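You operate a simulated robot arm through the tools that you are given. There is no shell and no other tool. Be economical: measure what you need, move in short steps, check, and stop when the job is done.

You are at the controls of a simulated robot arm. One attempt, no reset.

Task
Take the white label from the work bench and put it on top of the green dustpan.

Only the result counts: the job must be done as asked and must still hold three seconds after the hand-in. Knocking over, shifting, dropping, spilling or breaking anything else fails it.

Robot
A 6-joint arm with a two-finger parallel gripper, fixed in place. Base frame: the origin is at the foot of the arm, x ahead of it, y to its left, z up; the work surface is at about z = 0.86. Units: m, degrees, N and s.
With the tool pointing down near the work surface it reaches from about 0.26 to 0.68 m from the base axis. Its first joint turns from -66.0 to 66.0 degrees. Payload 2.9 kg.
The TCP is the grasp point between the finger pads, 0.03 m short of the fingertips. In the tool frame z runs along the fingers and y along their closing line. Largest opening 0.11 m; finger width 0.02, thickness 0.01; the body of the gripper, 0.048 by 0.112 m, starts 0.055 m behind the TCP.
Orientation is that of the tool frame in the base frame, as a unit quaternion [w, x, y, z]. With the fingers straight down and closing along the base's y, the tool's x points along the base's -x, its y along +y and its z along -z.

Tools
- The arm moves only by the tool arm_command. Its arguments are lists of equal length, an entry for each row: "grip": the finger opening in m, from 0 to 0.11; "travel": the shift along the base's x, y, z in m, a list of three; "twist": the turn about the base's z in degrees. In form: {"grip": [grip, ...], "travel": [[dx, dy, dz], ...], "twist": [twist, ...]}. A call has 1 to 8 rows; each row is the pose to reach, as a shift and turn from the pose commanded when the call began. Rows are played at 5 a second. More than 0.05 m and 8.6 degrees between two rows, or a gripper value outside its range, and nothing of the call is played. A pose out of reach is approached as far as the arm can. The call stops where the force on the tool passes 40 N (or 10 N more than at its start, if that is more) or the arm is blocked; 0.2 s more then pass. Each finger travels about 0.108 m/s and halts on what it meets, pressing with about 43 N; the grip force reading is that of the motor and also rises with nothing between the fingers. The clock runs only during rows and for 0.2 s after the last one: add rows that repeat a pose to give the fingers time. It gives the time, the measured TCP pose, the force on the tool (base axes), the opening and the grip force at its end, in the units of the frame above (readings bear some noise), and new pictures: "views" is both (left out), scene, wrist or none.
- Cameras (640 x 400 px; columns grow to the right, rows downward): "scene" is fixed at [0.0781, 0.4285, 1.3981]; the picture's right is [-0.78, -0.63, 0.00], its down [-0.28, 0.35, -0.89] and it looks along [0.56, -0.69, -0.45] (base axes); focal length 330 px, centre (320, 200). "wrist" rides on the gripper at [0.072, 0.017, -0.103] in the tool frame; the picture's right is [-0.23, 0.97, 0.00], its down [-0.76, -0.18, -0.62] and it looks along [-0.61, -0.14, 0.78] (tool axes); focal length 222 px, centre (320, 200). There is no depth. A picture from a camera that has moved, and an enlarged one, comes with that camera's place and axes in the base frame and with its lens.
- enlarge(camera, box): a new picture of the part [left, top, right, bottom] of that camera's present view, enlarged. The clock stands still meanwhile.
- finish_job(): hands the job in; it is judged then, once.

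Go step by step. Nothing tells you positions but the pictures and the camera data: compare them with the known pose of the tool, close in by small moves and look again before you grip or let go. The budget is 90 turns and 200 pictures, counting those below and the enlarged ones. Unless the task says otherwise, let go and move clear before handing in, and close with one line.

The tools are called after "Emit:" as a command line: name --argument value ..., lists and objects as JSON in quotes. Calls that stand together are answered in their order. arm_command: Moves the arm, as the interface text tells. Its arguments: {"type":"object","properties":{"grip":{"type":"array","items":{"type":"number"}},"travel":{"type":"array","items":{"type":"array","items":{"type":"number"}}},"twist":{"type":"array","items":{"type":"number"}},"views":{"type":"string","enum":["both","scene","wrist","none"]}},"required":["grip","travel","twist"]} The other tools are called the same way: enlarge (camera, box) takes an enlarged picture of a part of a camera's view; finish_job () hands the job in.

At the start:

```text
time: 0.0
tool_pos: [0.2916, -0.3675, 1.1858]
ee_rot: [-0.001, 0.0, 1.0, 0.0]
ft_force: [-0.2, -0.4, 0.2]
grip_width: 0.1101
gripper_force: 0.1
```

scene: 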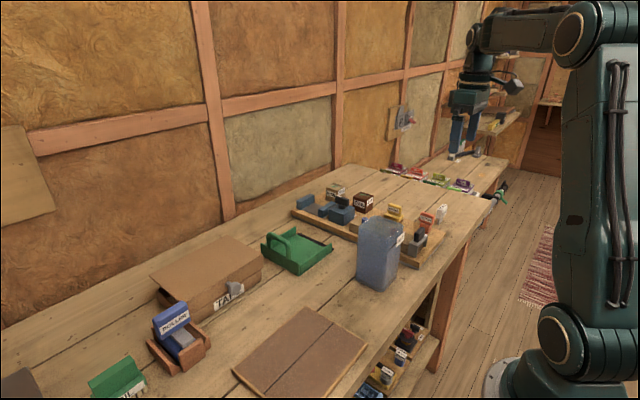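
wrist: 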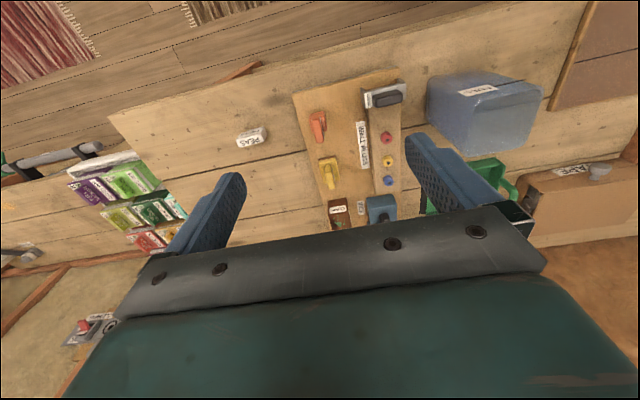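

I see a small white object marked "PEAS" on the bench and the green dustpan beyond the block board. I'll enlarge both views to identify them.

Emit:
enlarge --camera "scene" --box '[380, 150, 520, 240]'

Emit:
enlarge --camera "wrist" --box '[200, 80, 360, 180]'

Emit:
enlarge --camera "scene" --box '[240, 170, 410, 290]'

```text
4.44 times, centred on (450, 195) of scene
camera zoom: at [0.0781, 0.4285, 1.3981], right [-0.78, -0.63, 0.0], down [-0.28, 0.35, -0.89], along [0.56, -0.69, -0.45], focal length 1469 px, centre (-258, 222)
```

zoom: 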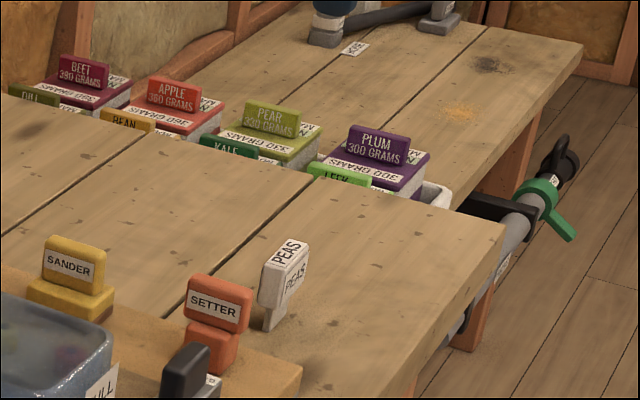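

```text
4.00 times, centred on (280, 130) of wrist
camera zoom: at [0.2188, -0.3504, 1.2892], right [0.23, 0.97, 0.0], down [0.76, -0.18, 0.62], along [0.61, -0.14, -0.78], focal length 888 px, centre (480, 480)
```

zoom: 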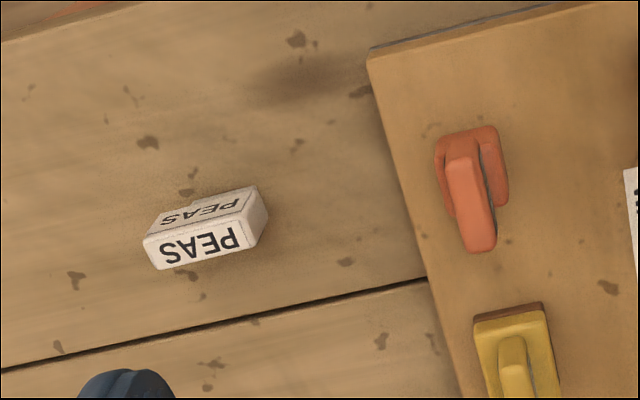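

```text
3.33 times, centred on (325, 230) of scene
camera zoom: at [0.0781, 0.4285, 1.3981], right [-0.78, -0.63, 0.0], down [-0.28, 0.35, -0.89], along [0.56, -0.69, -0.45], focal length 1102 px, centre (303, 100)
```

zoom: 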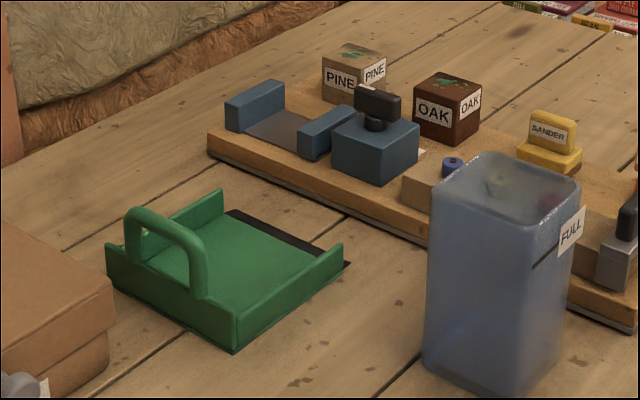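

The white label is the "PEAS" tag standing on a stem at about (0.35, -0.51). Its long side runs along y, so the gripper's current orientation suits it. I'll move above it and look.

Emit:
arm_command --grip '[0.1, 0.08, 0.08, 0.08, 0.08, 0.08, 0.08]' --travel '[[0.01, -0.03, -0.025], [0.02, -0.06, -0.05], [0.03, -0.09, -0.075], [0.04, -0.12, -0.1], [0.056, -0.1445, -0.13], [0.056, -0.1445, -0.156], [0.056, -0.1445, -0.156]]' --twist '[0, 0, 0, 0, 0, 0, 0]'

```text
time: 1.6
tool_pos: [0.3447, -0.5126, 1.0292]
ee_rot: [-0.001, 0.0, 1.0, 0.001]
ft_force: [0.5, 0.2, -0.6]
grip_width: 0.0803
gripper_force: 0.3
camera wrist: at [0.2719, -0.4959, 1.1333], right [0.23, 0.97, 0.0], down [0.76, -0.18, 0.62], along [0.61, -0.14, -0.78], focal length 222 px, centre (320, 200)
```

scene: 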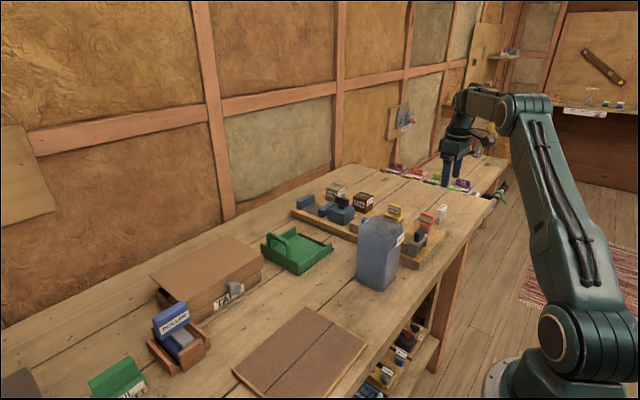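
wrist: 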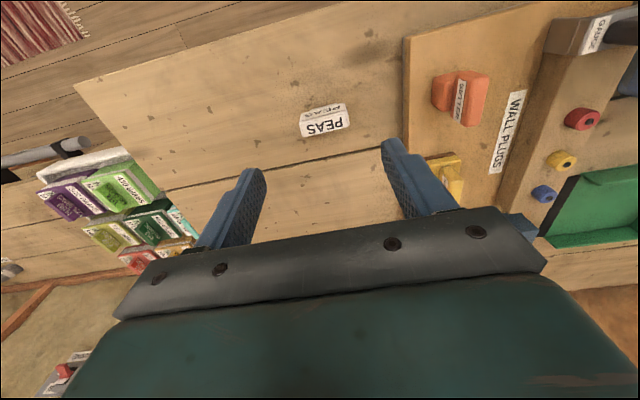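

The label's projection in the wrist view still gives about (0.347, -0.51). I'll enlarge it for finer detail.

Emit:
enlarge --camera "wrist" --box '[260, 70, 388, 150]'

Emit:
enlarge --camera "scene" --box '[409, 180, 473, 220]'

```text
5.00 times, centred on (324, 110) of wrist
camera zoom: at [0.2719, -0.4959, 1.1333], right [0.23, 0.97, 0.0], down [0.76, -0.18, 0.62], along [0.61, -0.14, -0.78], focal length 1111 px, centre (300, 650)
```

zoom: 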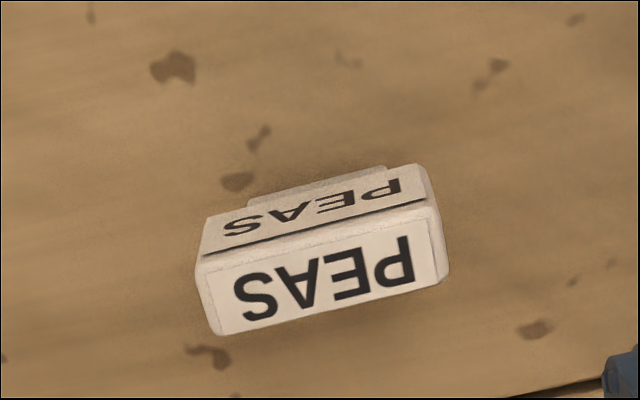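

```text
10.00 times, centred on (441, 200) of scene
camera zoom: at [0.0781, 0.4285, 1.3981], right [-0.78, -0.63, 0.0], down [-0.28, 0.35, -0.89], along [0.56, -0.69, -0.45], focal length 3305 px, centre (-890, 200)
```

zoom: 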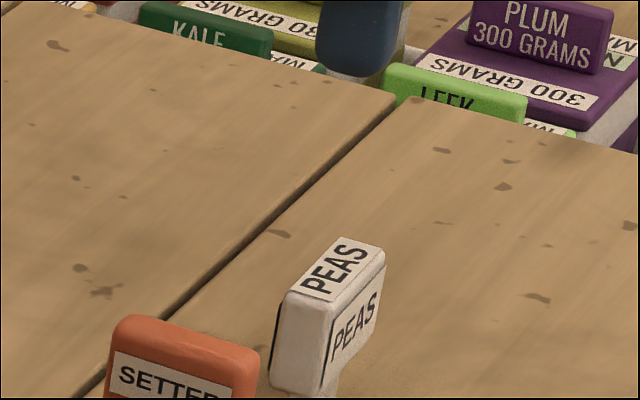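

The tag's head is centred at about (0.349, -0.508), spans roughly z 0.885–0.919, and is aligned with y. I'll descend partway, straddling it, and check.

Emit:
arm_command --grip '[0.08, 0.08, 0.08, 0.08]' --travel '[[0.004, 0.004, -0.03], [0.004, 0.004, -0.06], [0.004, 0.004, -0.08], [0.004, 0.004, -0.08]]' --twist '[0, 0, 0, 0]'

```text
time: 2.6
tool_pos: [0.3504, -0.5091, 0.9502]
ee_rot: [-0.001, 0.0, 1.0, -0.001]
ft_force: [0.1, -0.2, 0.0]
grip_width: 0.0804
gripper_force: 0.0
camera wrist: at [0.277, -0.4909, 1.0533], right [0.23, 0.97, 0.0], down [0.76, -0.18, 0.62], along [0.61, -0.14, -0.78], focal length 222 px, centre (320, 200)
```

scene: 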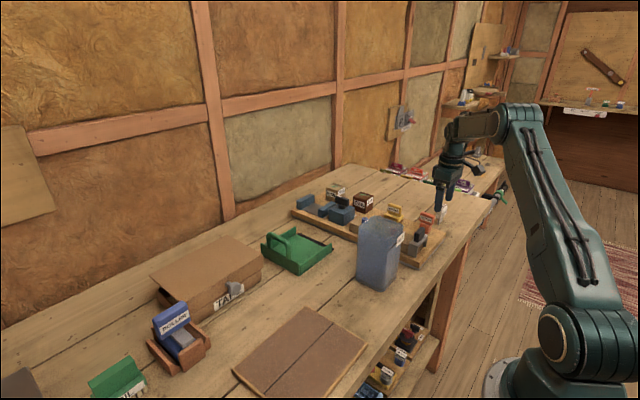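
wrist: 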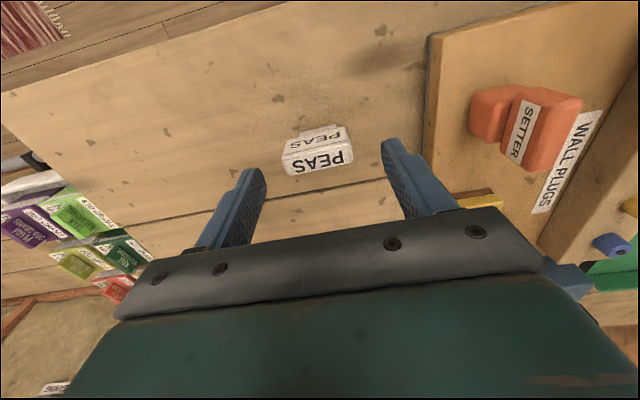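

The tag is centred between the fingers (about 0.348, -0.507) with clear space around it. I'll lower to head height, keeping the fingers open.

Emit:
arm_command --grip '[0.08, 0.08, 0.08]' --travel '[[-0.001, 0.001, -0.025], [-0.001, 0.001, -0.046], [-0.001, 0.001, -0.046]]' --twist '[0, 0, 0]'

Emit:
enlarge --camera "scene" --box '[401, 170, 481, 220]'

```text
time: 3.4
tool_pos: [0.3474, -0.5066, 0.9065]
ee_rot: [-0.001, -0.001, 1.0, 0.001]
ft_force: [0.2, 0.6, 0.1]
grip_width: 0.0802
gripper_force: 0.0
camera wrist: at [0.2754, -0.4898, 1.0082], right [0.23, 0.97, 0.0], down [0.76, -0.18, 0.62], along [0.61, -0.14, -0.78], focal length 222 px, centre (320, 200)
```

scene: 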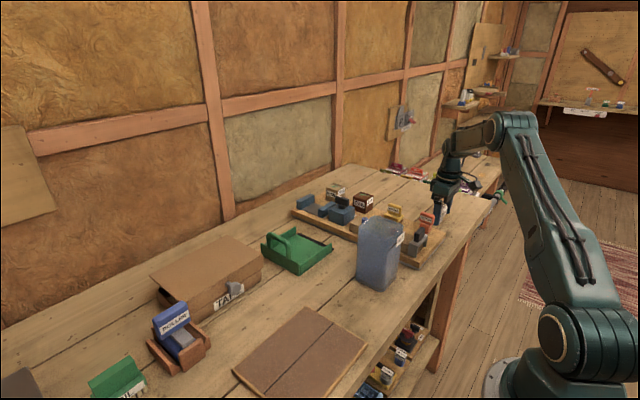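
wrist: 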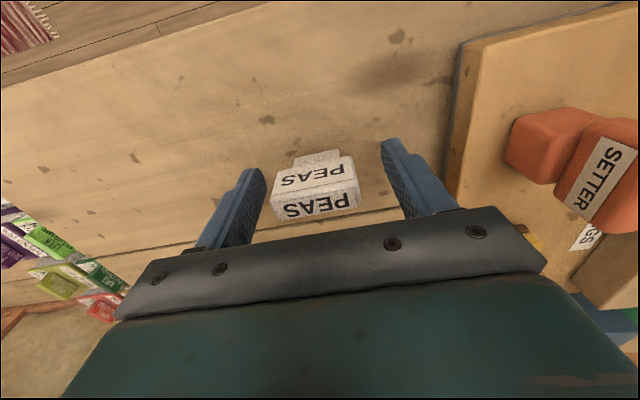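

```text
8.00 times, centred on (441, 195) of scene
camera zoom: at [0.0781, 0.4285, 1.3981], right [-0.78, -0.63, 0.0], down [-0.28, 0.35, -0.89], along [0.56, -0.69, -0.45], focal length 2644 px, centre (-648, 240)
```

zoom: 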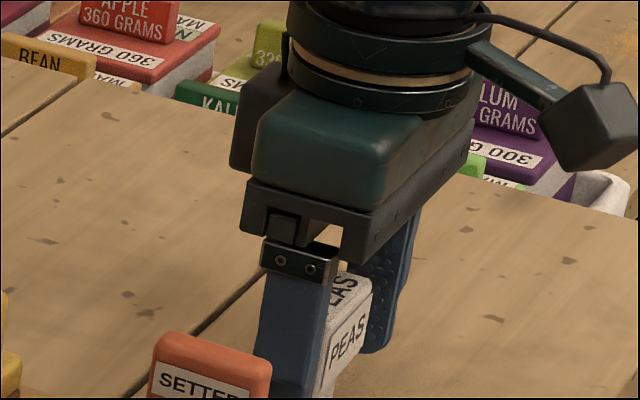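

The fingers straddle the head, which is centred on the TCP. Closing now.

Emit:
arm_command --grip '[0.06, 0.04, 0.03, 0.03, 0.03]' --travel '[[0, 0, 0], [0, 0, 0], [0, 0, 0], [0, 0, 0], [0, 0, 0]]' --twist '[0, 0, 0, 0, 0]'

```text
time: 4.6
tool_pos: [0.3481, -0.5062, 0.9055]
ee_rot: [-0.001, 0.0, 1.0, 0.0]
ft_force: [0.8, -0.3, 0.5]
grip_width: 0.0484
gripper_force: 43.5
camera wrist: at [0.2755, -0.4898, 1.0085], right [0.23, 0.97, 0.0], down [0.76, -0.18, 0.62], along [0.61, -0.14, -0.78], focal length 222 px, centre (320, 200)
```

scene: 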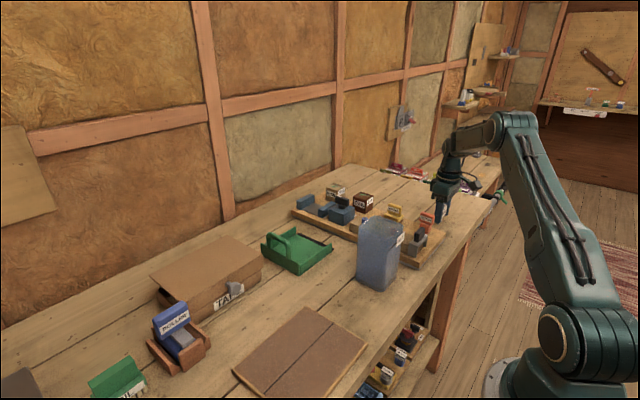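
wrist: 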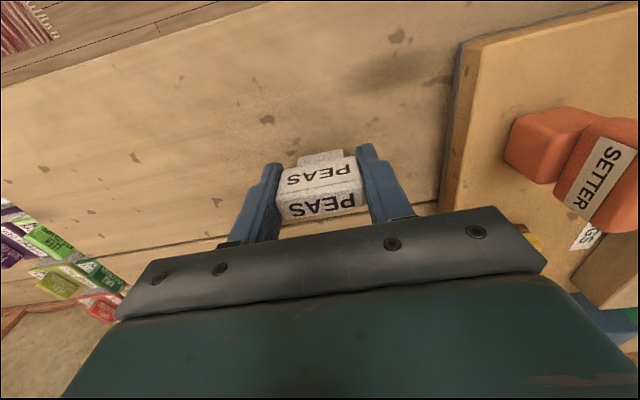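

It's gripped (width 0.048, 43 N). Lifting straight up to travel height.

Emit:
arm_command --grip '[0.03, 0.03, 0.03, 0.03, 0.03, 0.03]' --travel '[[0, 0, 0.03], [0, 0, 0.07], [0, 0, 0.115], [0, 0, 0.16], [0, 0, 0.2], [0, 0, 0.2]]' --twist '[0, 0, 0, 0, 0, 0]'

Emit:
enlarge --camera "scene" --box '[400, 80, 500, 220]'

```text
time: 6.0
tool_pos: [0.3511, -0.5078, 1.1041]
ee_rot: [-0.001, 0.0, 1.0, 0.0]
ft_force: [-0.3, -0.1, -0.7]
grip_width: 0.0485
gripper_force: 43.1
camera wrist: at [0.2784, -0.4906, 1.2065], right [0.23, 0.97, 0.0], down [0.76, -0.18, 0.62], along [0.61, -0.14, -0.78], focal length 222 px, centre (320, 200)
```

scene: 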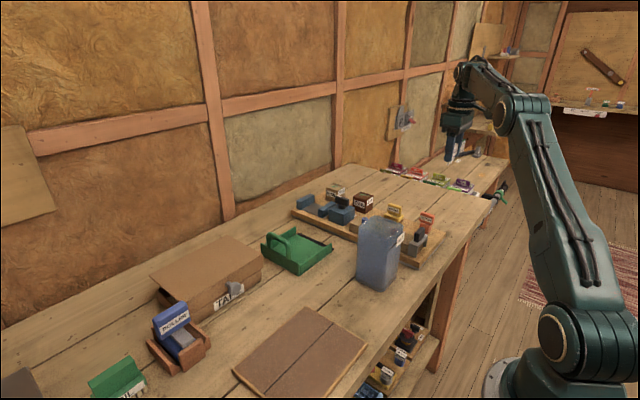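
wrist: 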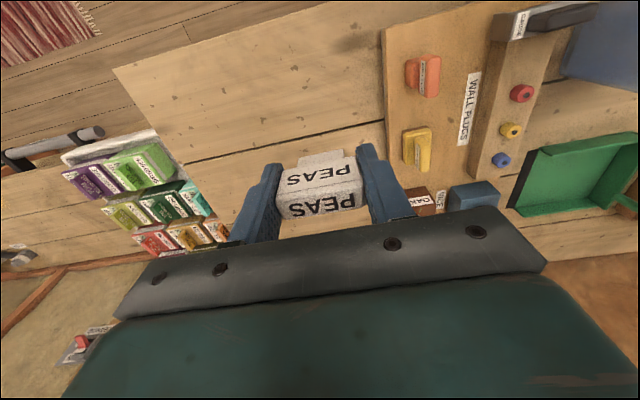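

```text
2.86 times, centred on (450, 150) of scene
camera zoom: at [0.0781, 0.4285, 1.3981], right [-0.78, -0.63, 0.0], down [-0.28, 0.35, -0.89], along [0.56, -0.69, -0.45], focal length 944 px, centre (-51, 343)
```

zoom: 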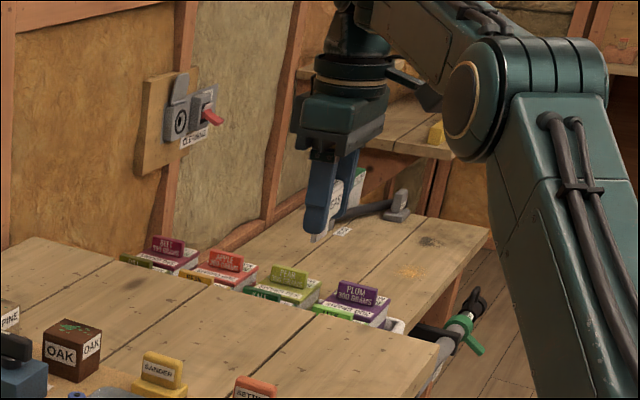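

The tag is held level and clear. I'll carry it at this height toward the dustpan, around (0.595, -0.13).

Emit:
arm_command --grip '[0.03, 0.03, 0.03, 0.03, 0.03, 0.03, 0.03, 0.03]' --travel '[[0.02, 0.025, 0], [0.045, 0.06, 0], [0.07, 0.098, 0], [0.096, 0.138, 0], [0.122, 0.178, 0], [0.148, 0.218, 0], [0.17, 0.25, 0], [0.17, 0.25, 0]]' --twist '[0, 0, 0, 0, 0, 0, 0, 0]' --views "none"

Emit:
arm_command --grip '[0.03, 0.03, 0.03, 0.03, 0.03]' --travel '[[0.018, 0.03, 0], [0.04, 0.068, 0], [0.06, 0.1, 0], [0.074, 0.126, 0], [0.074, 0.126, 0]]' --twist '[0, 0, 0, 0, 0]'

Emit:
enlarge --camera "scene" --box '[220, 140, 380, 290]'

```text
time: 7.8
tool_pos: [0.521, -0.255, 1.1019]
ee_rot: [-0.001, 0.0, 1.0, 0.001]
ft_force: [0.3, 0.1, -0.7]
grip_width: 0.0484
gripper_force: 43.0
```

```text
time: 9.0
tool_pos: [0.5947, -0.1303, 1.1032]
ee_rot: [-0.001, 0.0, 1.0, 0.0]
ft_force: [0.2, 0.2, 0.1]
grip_width: 0.0485
gripper_force: 43.0
camera wrist: at [0.5224, -0.1143, 1.206], right [0.23, 0.97, 0.0], down [0.76, -0.18, 0.62], along [0.61, -0.14, -0.78], focal length 222 px, centre (320, 200)
```

scene: 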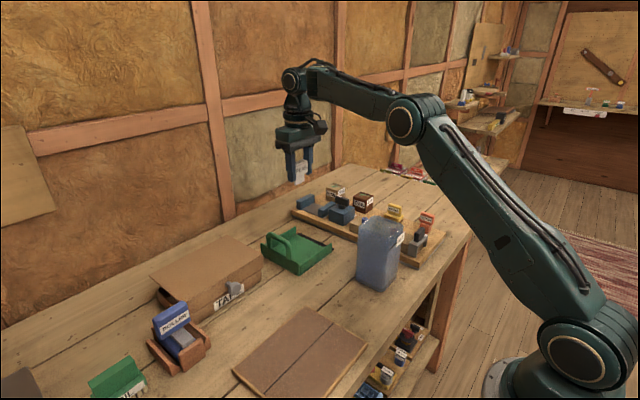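
wrist: 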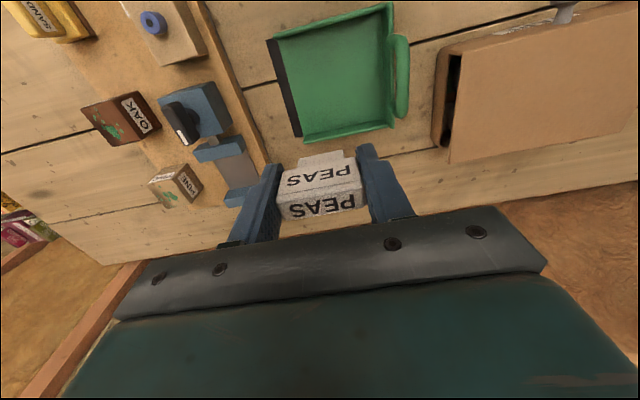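

```text
2.67 times, centred on (300, 215) of scene
camera zoom: at [0.0781, 0.4285, 1.3981], right [-0.78, -0.63, 0.0], down [-0.28, 0.35, -0.89], along [0.56, -0.69, -0.45], focal length 881 px, centre (373, 160)
```

zoom: 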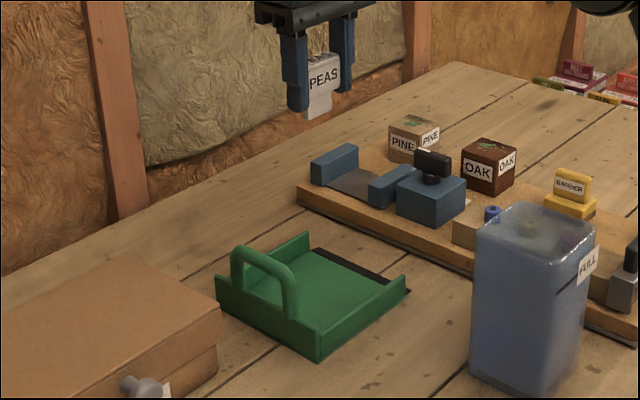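

The pan floor spans roughly x 0.53–0.66 and y -0.18 to -0.04, with the handle near y -0.06. I'm above the clear part of the floor, so I'll descend partway and check.

Emit:
arm_command --grip '[0.03, 0.03, 0.03, 0.03, 0.03]' --travel '[[0, 0, -0.04], [0, 0, -0.08], [0, 0, -0.11], [0, 0, -0.14], [0, 0, -0.14]]' --twist '[0, 0, 0, 0, 0]'

Emit:
enlarge --camera "scene" --box '[240, 180, 368, 280]'

```text
time: 10.2
tool_pos: [0.6064, -0.1359, 0.966]
ee_rot: [-0.002, 0.0, 1.0, 0.001]
ft_force: [-0.1, 0.1, 0.1]
grip_width: 0.0485
gripper_force: 43.0
out of reach, approached as far as the arm can: row 3, 4, 5
camera wrist: at [0.5339, -0.1184, 1.0692], right [0.23, 0.97, 0.0], down [0.76, -0.18, 0.62], along [0.6, -0.14, -0.78], focal length 222 px, centre (320, 200)
```

scene: 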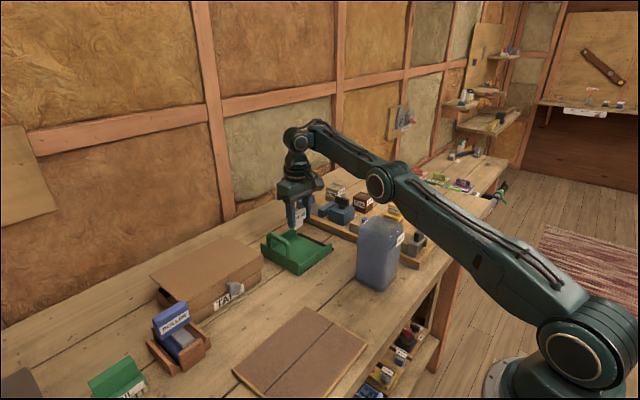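
wrist: 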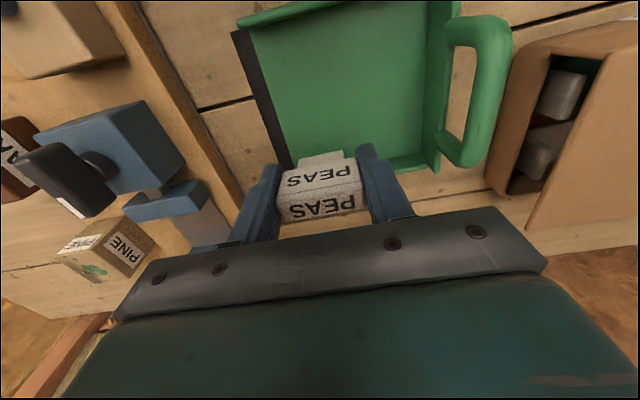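

```text
4.00 times, centred on (304, 230) of scene
camera zoom: at [0.0781, 0.4285, 1.3981], right [-0.78, -0.63, 0.0], down [-0.28, 0.35, -0.89], along [0.56, -0.69, -0.45], focal length 1322 px, centre (384, 80)
```

zoom: 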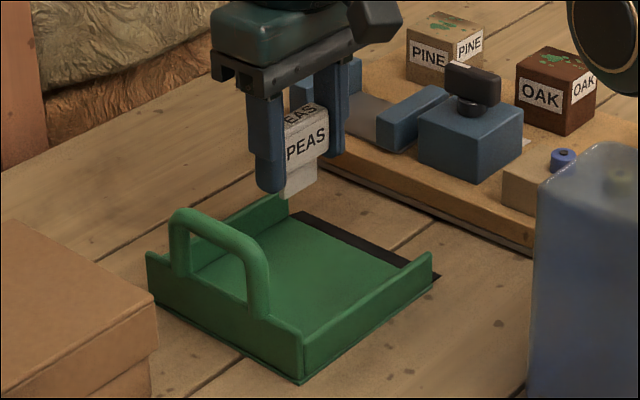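

The arm reported the last rows as out of reach and drifted to (0.606, -0.136, 0.966). I'll test a small step back toward the base at this height, without pictures.

Emit:
arm_command --grip '[0.03, 0.03, 0.03]' --travel '[[-0.01, 0.003, 0], [-0.02, 0.005, 0], [-0.02, 0.005, 0]]' --twist '[0, 0, 0]' --views "none"

```text
time: 11.0
tool_pos: [0.6051, -0.1339, 0.9709]
ee_rot: [-0.002, 0.0, 1.0, 0.0]
ft_force: [0.2, -0.8, 0.0]
grip_width: 0.0485
gripper_force: 43.3
out of reach, approached as far as the arm can: row 1, 2, 3
```

Moving inward forces the arm up, so the boundary wants a slightly larger radius at low height. I'll test moving outward a little at the same height.

Emit:
arm_command --grip '[0.03, 0.03, 0.03]' --travel '[[0.01, 0, 0], [0.02, 0, 0], [0.02, 0, 0]]' --twist '[0, 0, 0]' --views "none"

```text
time: 11.8
tool_pos: [0.6257, -0.1317, 0.9709]
ee_rot: [-0.002, 0.0, 1.0, 0.0]
ft_force: [0.2, -0.3, -0.5]
grip_width: 0.0486
gripper_force: 43.1
```

The arm is in reach at x 0.626 and takes targets from its actual pose. I'll lower a little here and see where the boundary lies.

Emit:
arm_command --grip '[0.03, 0.03, 0.03]' --travel '[[0, 0, -0.015], [0, 0, -0.028], [0, 0, -0.028]]' --twist '[0, 0, 0]'

Emit:
enlarge --camera "scene" --box '[240, 180, 368, 280]'

```text
time: 12.6
tool_pos: [0.6257, -0.1335, 0.9437]
ee_rot: [-0.001, 0.0, 1.0, 0.0]
ft_force: [-0.9, 0.1, 0.3]
grip_width: 0.0484
gripper_force: 42.9
camera wrist: at [0.5521, -0.1162, 1.0468], right [0.23, 0.97, 0.0], down [0.76, -0.18, 0.62], along [0.61, -0.14, -0.78], focal length 222 px, centre (320, 200)
```

scene: 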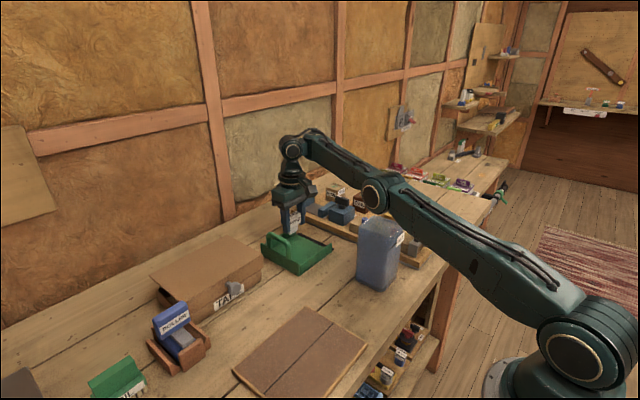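
wrist: 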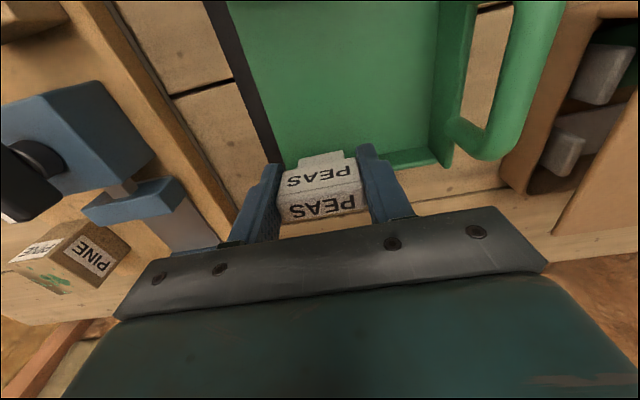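

```text
4.00 times, centred on (304, 230) of scene
camera zoom: at [0.0781, 0.4285, 1.3981], right [-0.78, -0.63, 0.0], down [-0.28, 0.35, -0.89], along [0.56, -0.69, -0.45], focal length 1322 px, centre (384, 80)
```

zoom: 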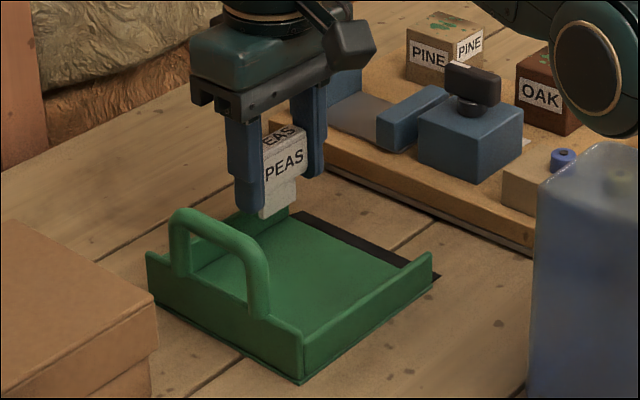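

I'm clear so far, with about 12 mm between the fingers and the far wall and the elbow still above the blue container. I'll lower in small steps and check again.

Emit:
arm_command --grip '[0.03, 0.03, 0.03]' --travel '[[-0.002, 0.001, -0.008], [-0.003, 0.002, -0.016], [-0.003, 0.002, -0.016]]' --twist '[0, 0, 0]'

Emit:
enlarge --camera "scene" --box '[250, 170, 450, 295]'

Emit:
enlarge --camera "scene" --box '[260, 200, 340, 270]'

```text
time: 13.4
tool_pos: [0.6224, -0.132, 0.9272]
ee_rot: [-0.001, 0.0, 1.0, 0.0]
ft_force: [-0.8, -0.3, -0.5]
grip_width: 0.0488
gripper_force: 42.7
camera wrist: at [0.5494, -0.1146, 1.0303], right [0.23, 0.97, 0.0], down [0.76, -0.18, 0.62], along [0.61, -0.14, -0.78], focal length 222 px, centre (320, 200)
```

scene: 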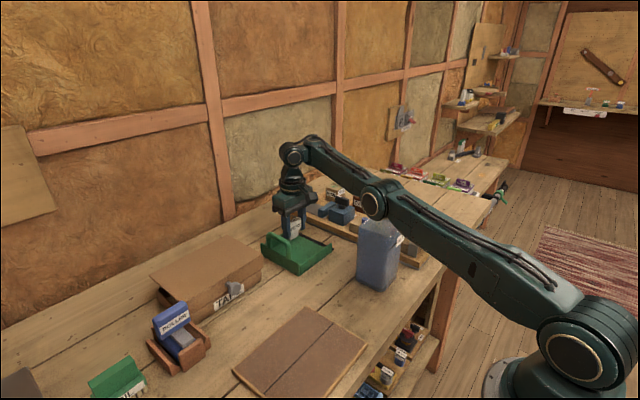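
wrist: 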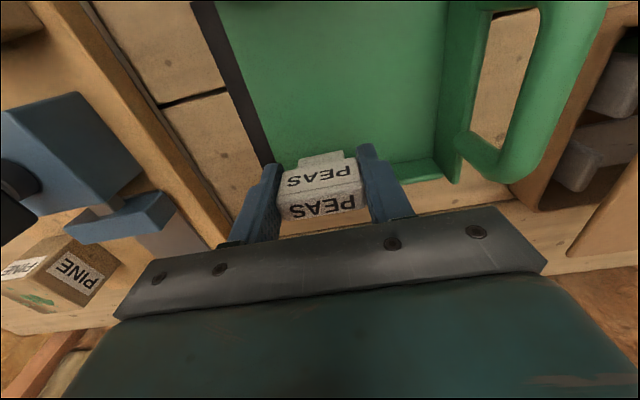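

```text
3.20 times, centred on (350, 232) of scene
camera zoom: at [0.0781, 0.4285, 1.3981], right [-0.78, -0.63, 0.0], down [-0.28, 0.35, -0.89], along [0.56, -0.69, -0.45], focal length 1058 px, centre (224, 96)
```

zoom: 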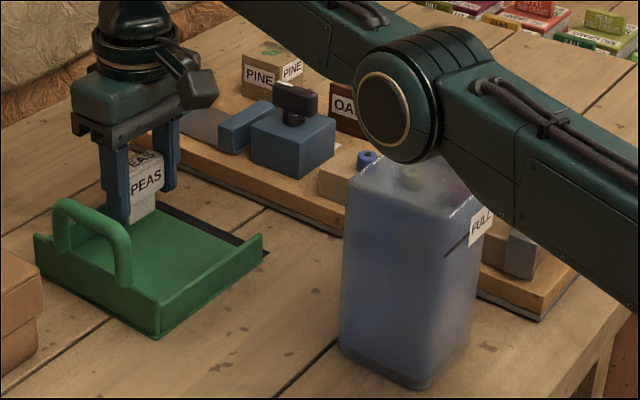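

```text
5.71 times, centred on (300, 235) of scene
camera zoom: at [0.0781, 0.4285, 1.3981], right [-0.78, -0.63, 0.0], down [-0.28, 0.35, -0.89], along [0.56, -0.69, -0.45], focal length 1889 px, centre (434, 0)
```

zoom: 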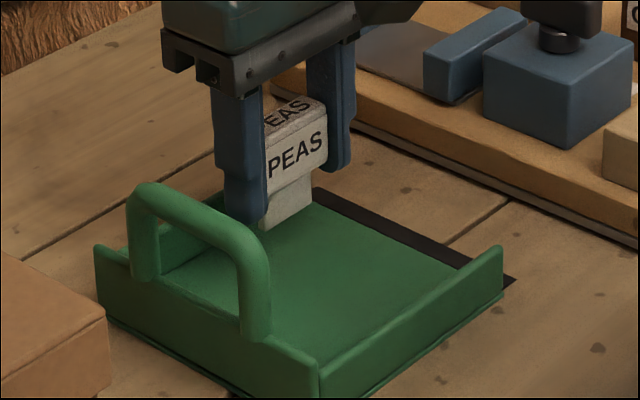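

The elbow still clears the container by about 5 cm, and the tag's foot is about 10 mm above the pan floor. I'll lower slowly while watching the force.

Emit:
arm_command --grip '[0.03, 0.03, 0.03, 0.03]' --travel '[[0, 0, -0.003], [0, 0, -0.006], [0, 0, -0.008], [0, 0, -0.008]]' --twist '[0, 0, 0, 0]' --views "none"

Emit:
enlarge --camera "scene" --box '[270, 205, 318, 245]'

```text
time: 14.4
tool_pos: [0.6223, -0.1328, 0.9187]
ee_rot: [-0.001, -0.001, 1.0, 0.0]
ft_force: [-0.7, -0.5, 0.1]
grip_width: 0.0484
gripper_force: 43.0
```

```text
10.00 times, centred on (294, 225) of scene
camera zoom: at [0.0781, 0.4285, 1.3981], right [-0.78, -0.63, 0.0], down [-0.28, 0.35, -0.89], along [0.56, -0.69, -0.45], focal length 3305 px, centre (580, -50)
```

zoom: 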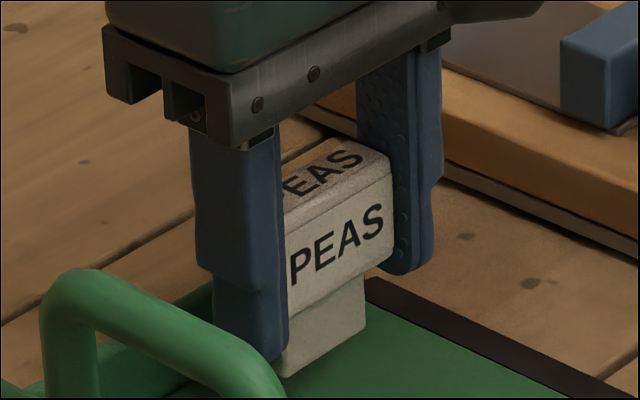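

No contact yet, and the foot is just above the floor. I'll continue in 2 mm steps.

Emit:
arm_command --grip '[0.03, 0.03, 0.03, 0.03]' --travel '[[0, 0, -0.001], [0, 0, -0.002], [0, 0, -0.003], [0, 0, -0.003]]' --twist '[0, 0, 0, 0]' --views "none"

Emit:
enlarge --camera "scene" --box '[270, 205, 318, 245]'

```text
time: 15.4
tool_pos: [0.6228, -0.1322, 0.9181]
ee_rot: [-0.002, 0.0, 1.0, 0.0]
ft_force: [-0.5, 1.0, 0.2]
grip_width: 0.0487
gripper_force: 43.2
```

```text
10.00 times, centred on (294, 225) of scene
camera zoom: at [0.0781, 0.4285, 1.3981], right [-0.78, -0.63, 0.0], down [-0.28, 0.35, -0.89], along [0.56, -0.69, -0.45], focal length 3305 px, centre (580, -50)
```

zoom: 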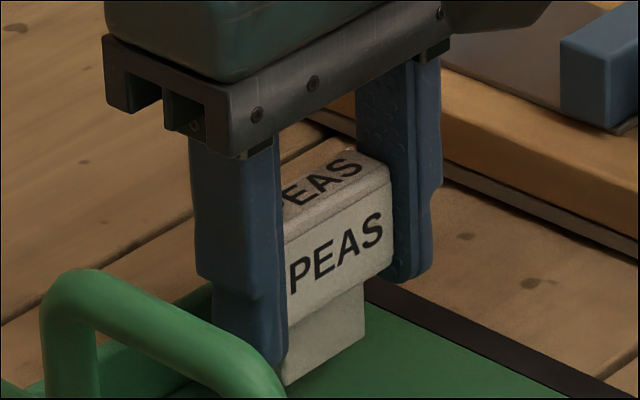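

It's still free, with no contact force. I'll go down a few more millimetres.

Emit:
arm_command --grip '[0.03, 0.03, 0.03, 0.03]' --travel '[[0, 0, -0.001], [0, 0, -0.002], [0, 0, -0.003], [0, 0, -0.003]]' --twist '[0, 0, 0, 0]' --views "none"

Emit:
enlarge --camera "scene" --box '[270, 210, 318, 250]'

```text
time: 16.4
tool_pos: [0.622, -0.133, 0.9136]
ee_rot: [-0.001, 0.0, 1.0, 0.001]
ft_force: [-0.3, 0.3, -0.9]
grip_width: 0.0484
gripper_force: 43.1
```

```text
10.00 times, centred on (294, 230) of scene
camera zoom: at [0.0781, 0.4285, 1.3981], right [-0.78, -0.63, 0.0], down [-0.28, 0.35, -0.89], along [0.56, -0.69, -0.45], focal length 3305 px, centre (580, -100)
```

zoom: 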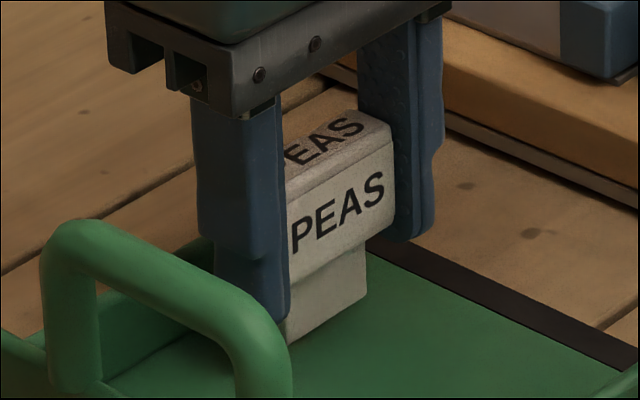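

No contact yet, so I'll take another small step down.

Emit:
arm_command --grip '[0.03, 0.03, 0.03, 0.03]' --travel '[[0, 0, -0.001], [0, 0, -0.002], [0, 0, -0.003], [0, 0, -0.003]]' --twist '[0, 0, 0, 0]' --views "none"

Emit:
enlarge --camera "scene" --box '[270, 210, 318, 250]'

```text
time: 17.4
tool_pos: [0.6226, -0.1315, 0.91]
ee_rot: [-0.001, 0.0, 1.0, 0.0]
ft_force: [0.2, -0.1, 0.1]
grip_width: 0.0481
gripper_force: 43.0
```

```text
10.00 times, centred on (294, 230) of scene
camera zoom: at [0.0781, 0.4285, 1.3981], right [-0.78, -0.63, 0.0], down [-0.28, 0.35, -0.89], along [0.56, -0.69, -0.45], focal length 3305 px, centre (580, -100)
```

zoom: 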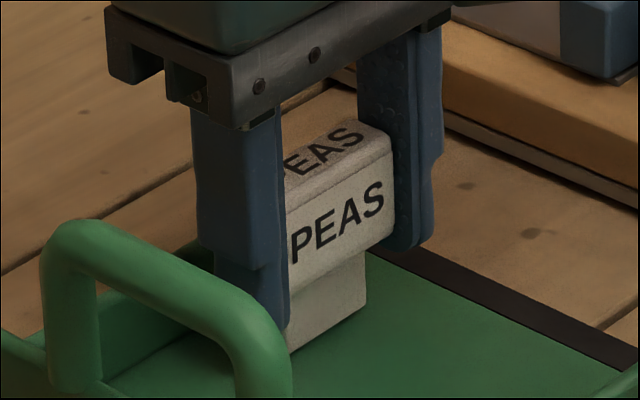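

Still free. Taking another small step.

Emit:
arm_command --grip '[0.03, 0.03, 0.03, 0.03]' --travel '[[0, 0, -0.001], [0, 0, -0.002], [0, 0, -0.002], [0, 0, -0.002]]' --twist '[0, 0, 0, 0]' --views "none"

Emit:
enlarge --camera "scene" --box '[270, 210, 318, 250]'

```text
time: 18.4
tool_pos: [0.6223, -0.1319, 0.9085]
ee_rot: [0.0, 0.0, 1.0, -0.001]
ft_force: [0.2, 0.0, 2.3]
grip_width: 0.0485
gripper_force: 42.7
```

```text
10.00 times, centred on (294, 230) of scene
camera zoom: at [0.0781, 0.4285, 1.3981], right [-0.78, -0.63, 0.0], down [-0.28, 0.35, -0.89], along [0.56, -0.69, -0.45], focal length 3305 px, centre (580, -100)
```

zoom: 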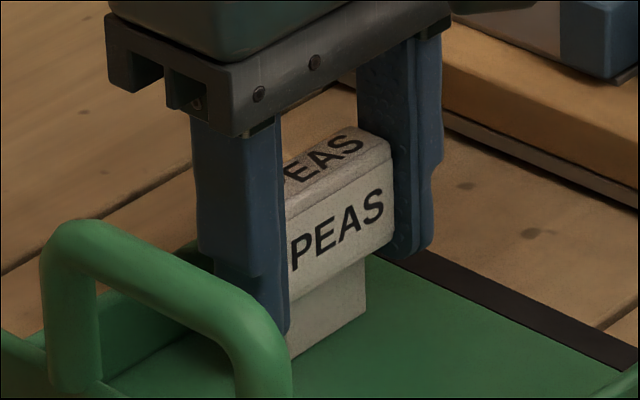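

Contact is light (2.3 N up), so the tag is standing on the pan floor. I'll open gently and only as far as needed.

Emit:
arm_command --grip '[0.052, 0.056, 0.062, 0.066, 0.066]' --travel '[[0, 0, 0], [0, 0, 0], [0, 0, 0], [0, 0, 0], [0, 0, 0]]' --twist '[0, 0, 0, 0, 0]'

Emit:
enlarge --camera "scene" --box '[260, 200, 340, 270]'

```text
time: 19.6
tool_pos: [0.6225, -0.1315, 0.9069]
ee_rot: [-0.001, 0.0, 1.0, 0.0]
ft_force: [0.0, -0.1, -0.7]
grip_width: 0.0661
gripper_force: 0.1
camera wrist: at [0.5499, -0.1146, 1.0109], right [0.23, 0.97, 0.0], down [0.76, -0.18, 0.62], along [0.61, -0.14, -0.78], focal length 222 px, centre (320, 200)
```

scene: 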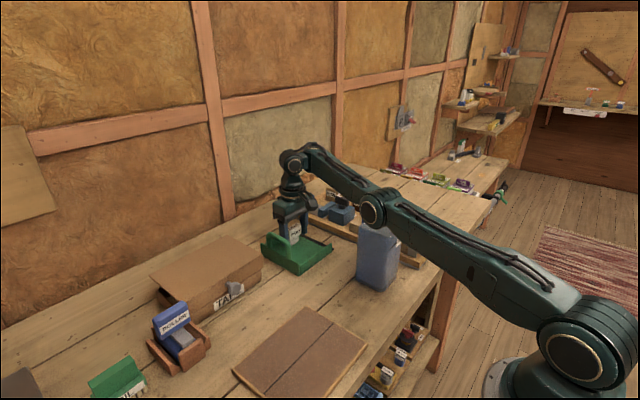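
wrist: 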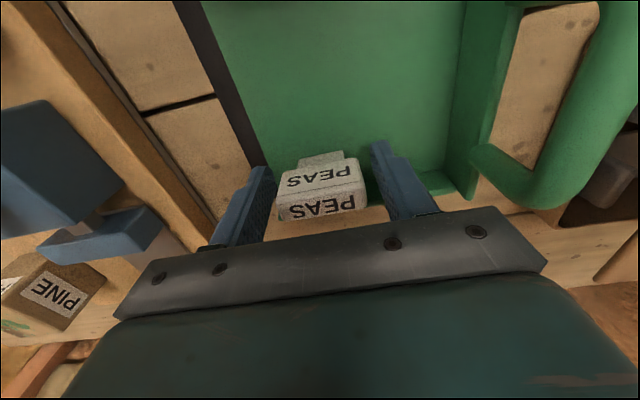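

```text
5.71 times, centred on (300, 235) of scene
camera zoom: at [0.0781, 0.4285, 1.3981], right [-0.78, -0.63, 0.0], down [-0.28, 0.35, -0.89], along [0.56, -0.69, -0.45], focal length 1889 px, centre (434, 0)
```

zoom: 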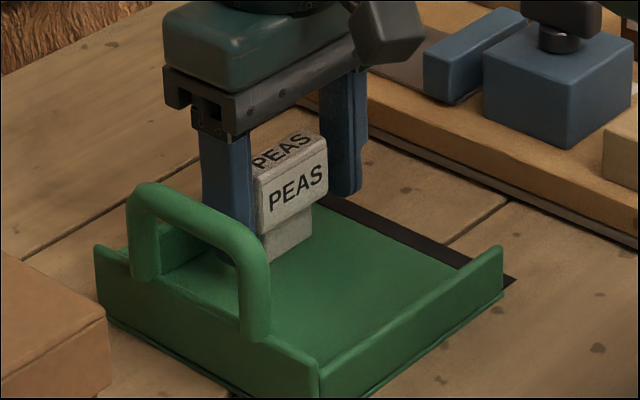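

The tag stands on its own, released, on the pan floor. I'll raise straight up and clear.

Emit:
arm_command --grip '[0.066, 0.066, 0.066, 0.066, 0.066, 0.066, 0.066]' --travel '[[0, 0, 0.015], [0, 0, 0.04], [0, 0, 0.075], [0, 0, 0.115], [0, 0, 0.155], [0, 0, 0.19], [0, 0, 0.19]]' --twist '[0, 0, 0, 0, 0, 0, 0]'

Emit:
enlarge --camera "scene" --box '[240, 170, 420, 295]'

```text
time: 21.2
tool_pos: [0.6216, -0.1334, 1.0986]
ee_rot: [-0.001, 0.0, 1.0, 0.0]
ft_force: [0.3, 0.6, -0.5]
grip_width: 0.0659
gripper_force: 0.1
camera wrist: at [0.5491, -0.1157, 1.2012], right [0.23, 0.97, 0.0], down [0.76, -0.18, 0.62], along [0.61, -0.14, -0.78], focal length 222 px, centre (320, 200)
```

scene: 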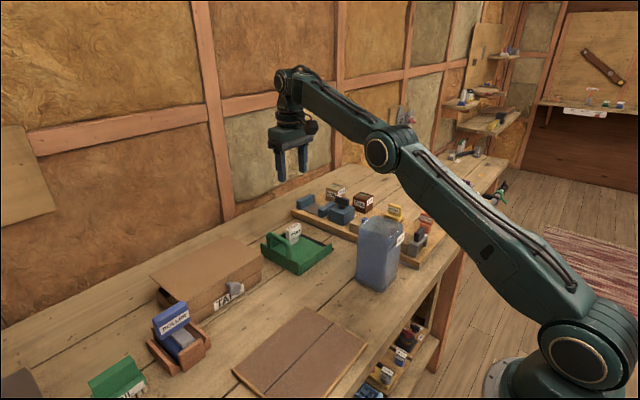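
wrist: 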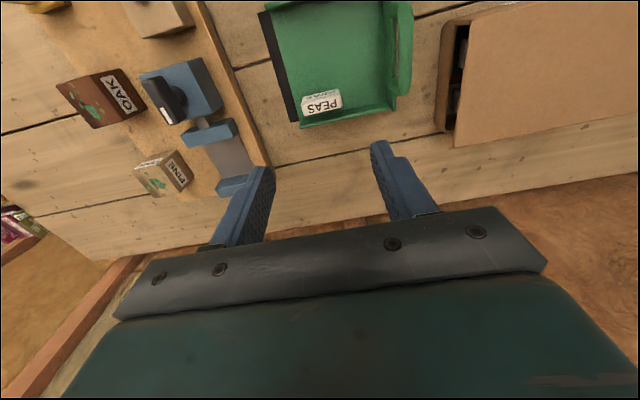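

```text
3.20 times, centred on (330, 232) of scene
camera zoom: at [0.0781, 0.4285, 1.3981], right [-0.78, -0.63, 0.0], down [-0.28, 0.35, -0.89], along [0.56, -0.69, -0.45], focal length 1058 px, centre (288, 96)
```

zoom: 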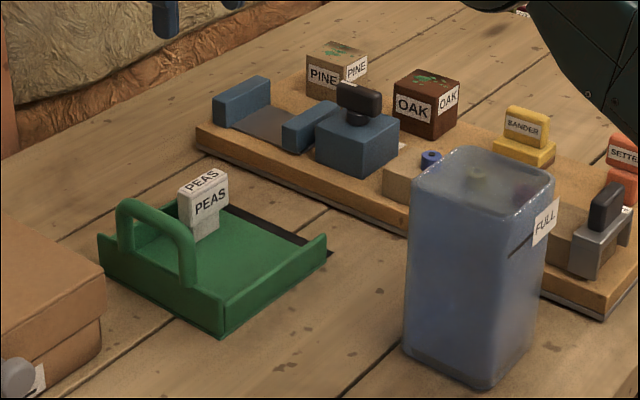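

The tag stands upright on the dustpan, nothing else looks disturbed, and the arm is clear. Handing in.

Emit:
finish_job

```text
The job is handed in.
```

The white "PEAS" label is standing upright on the green dustpan, the arm is clear, nothing else looked moved, and the job is handed in.
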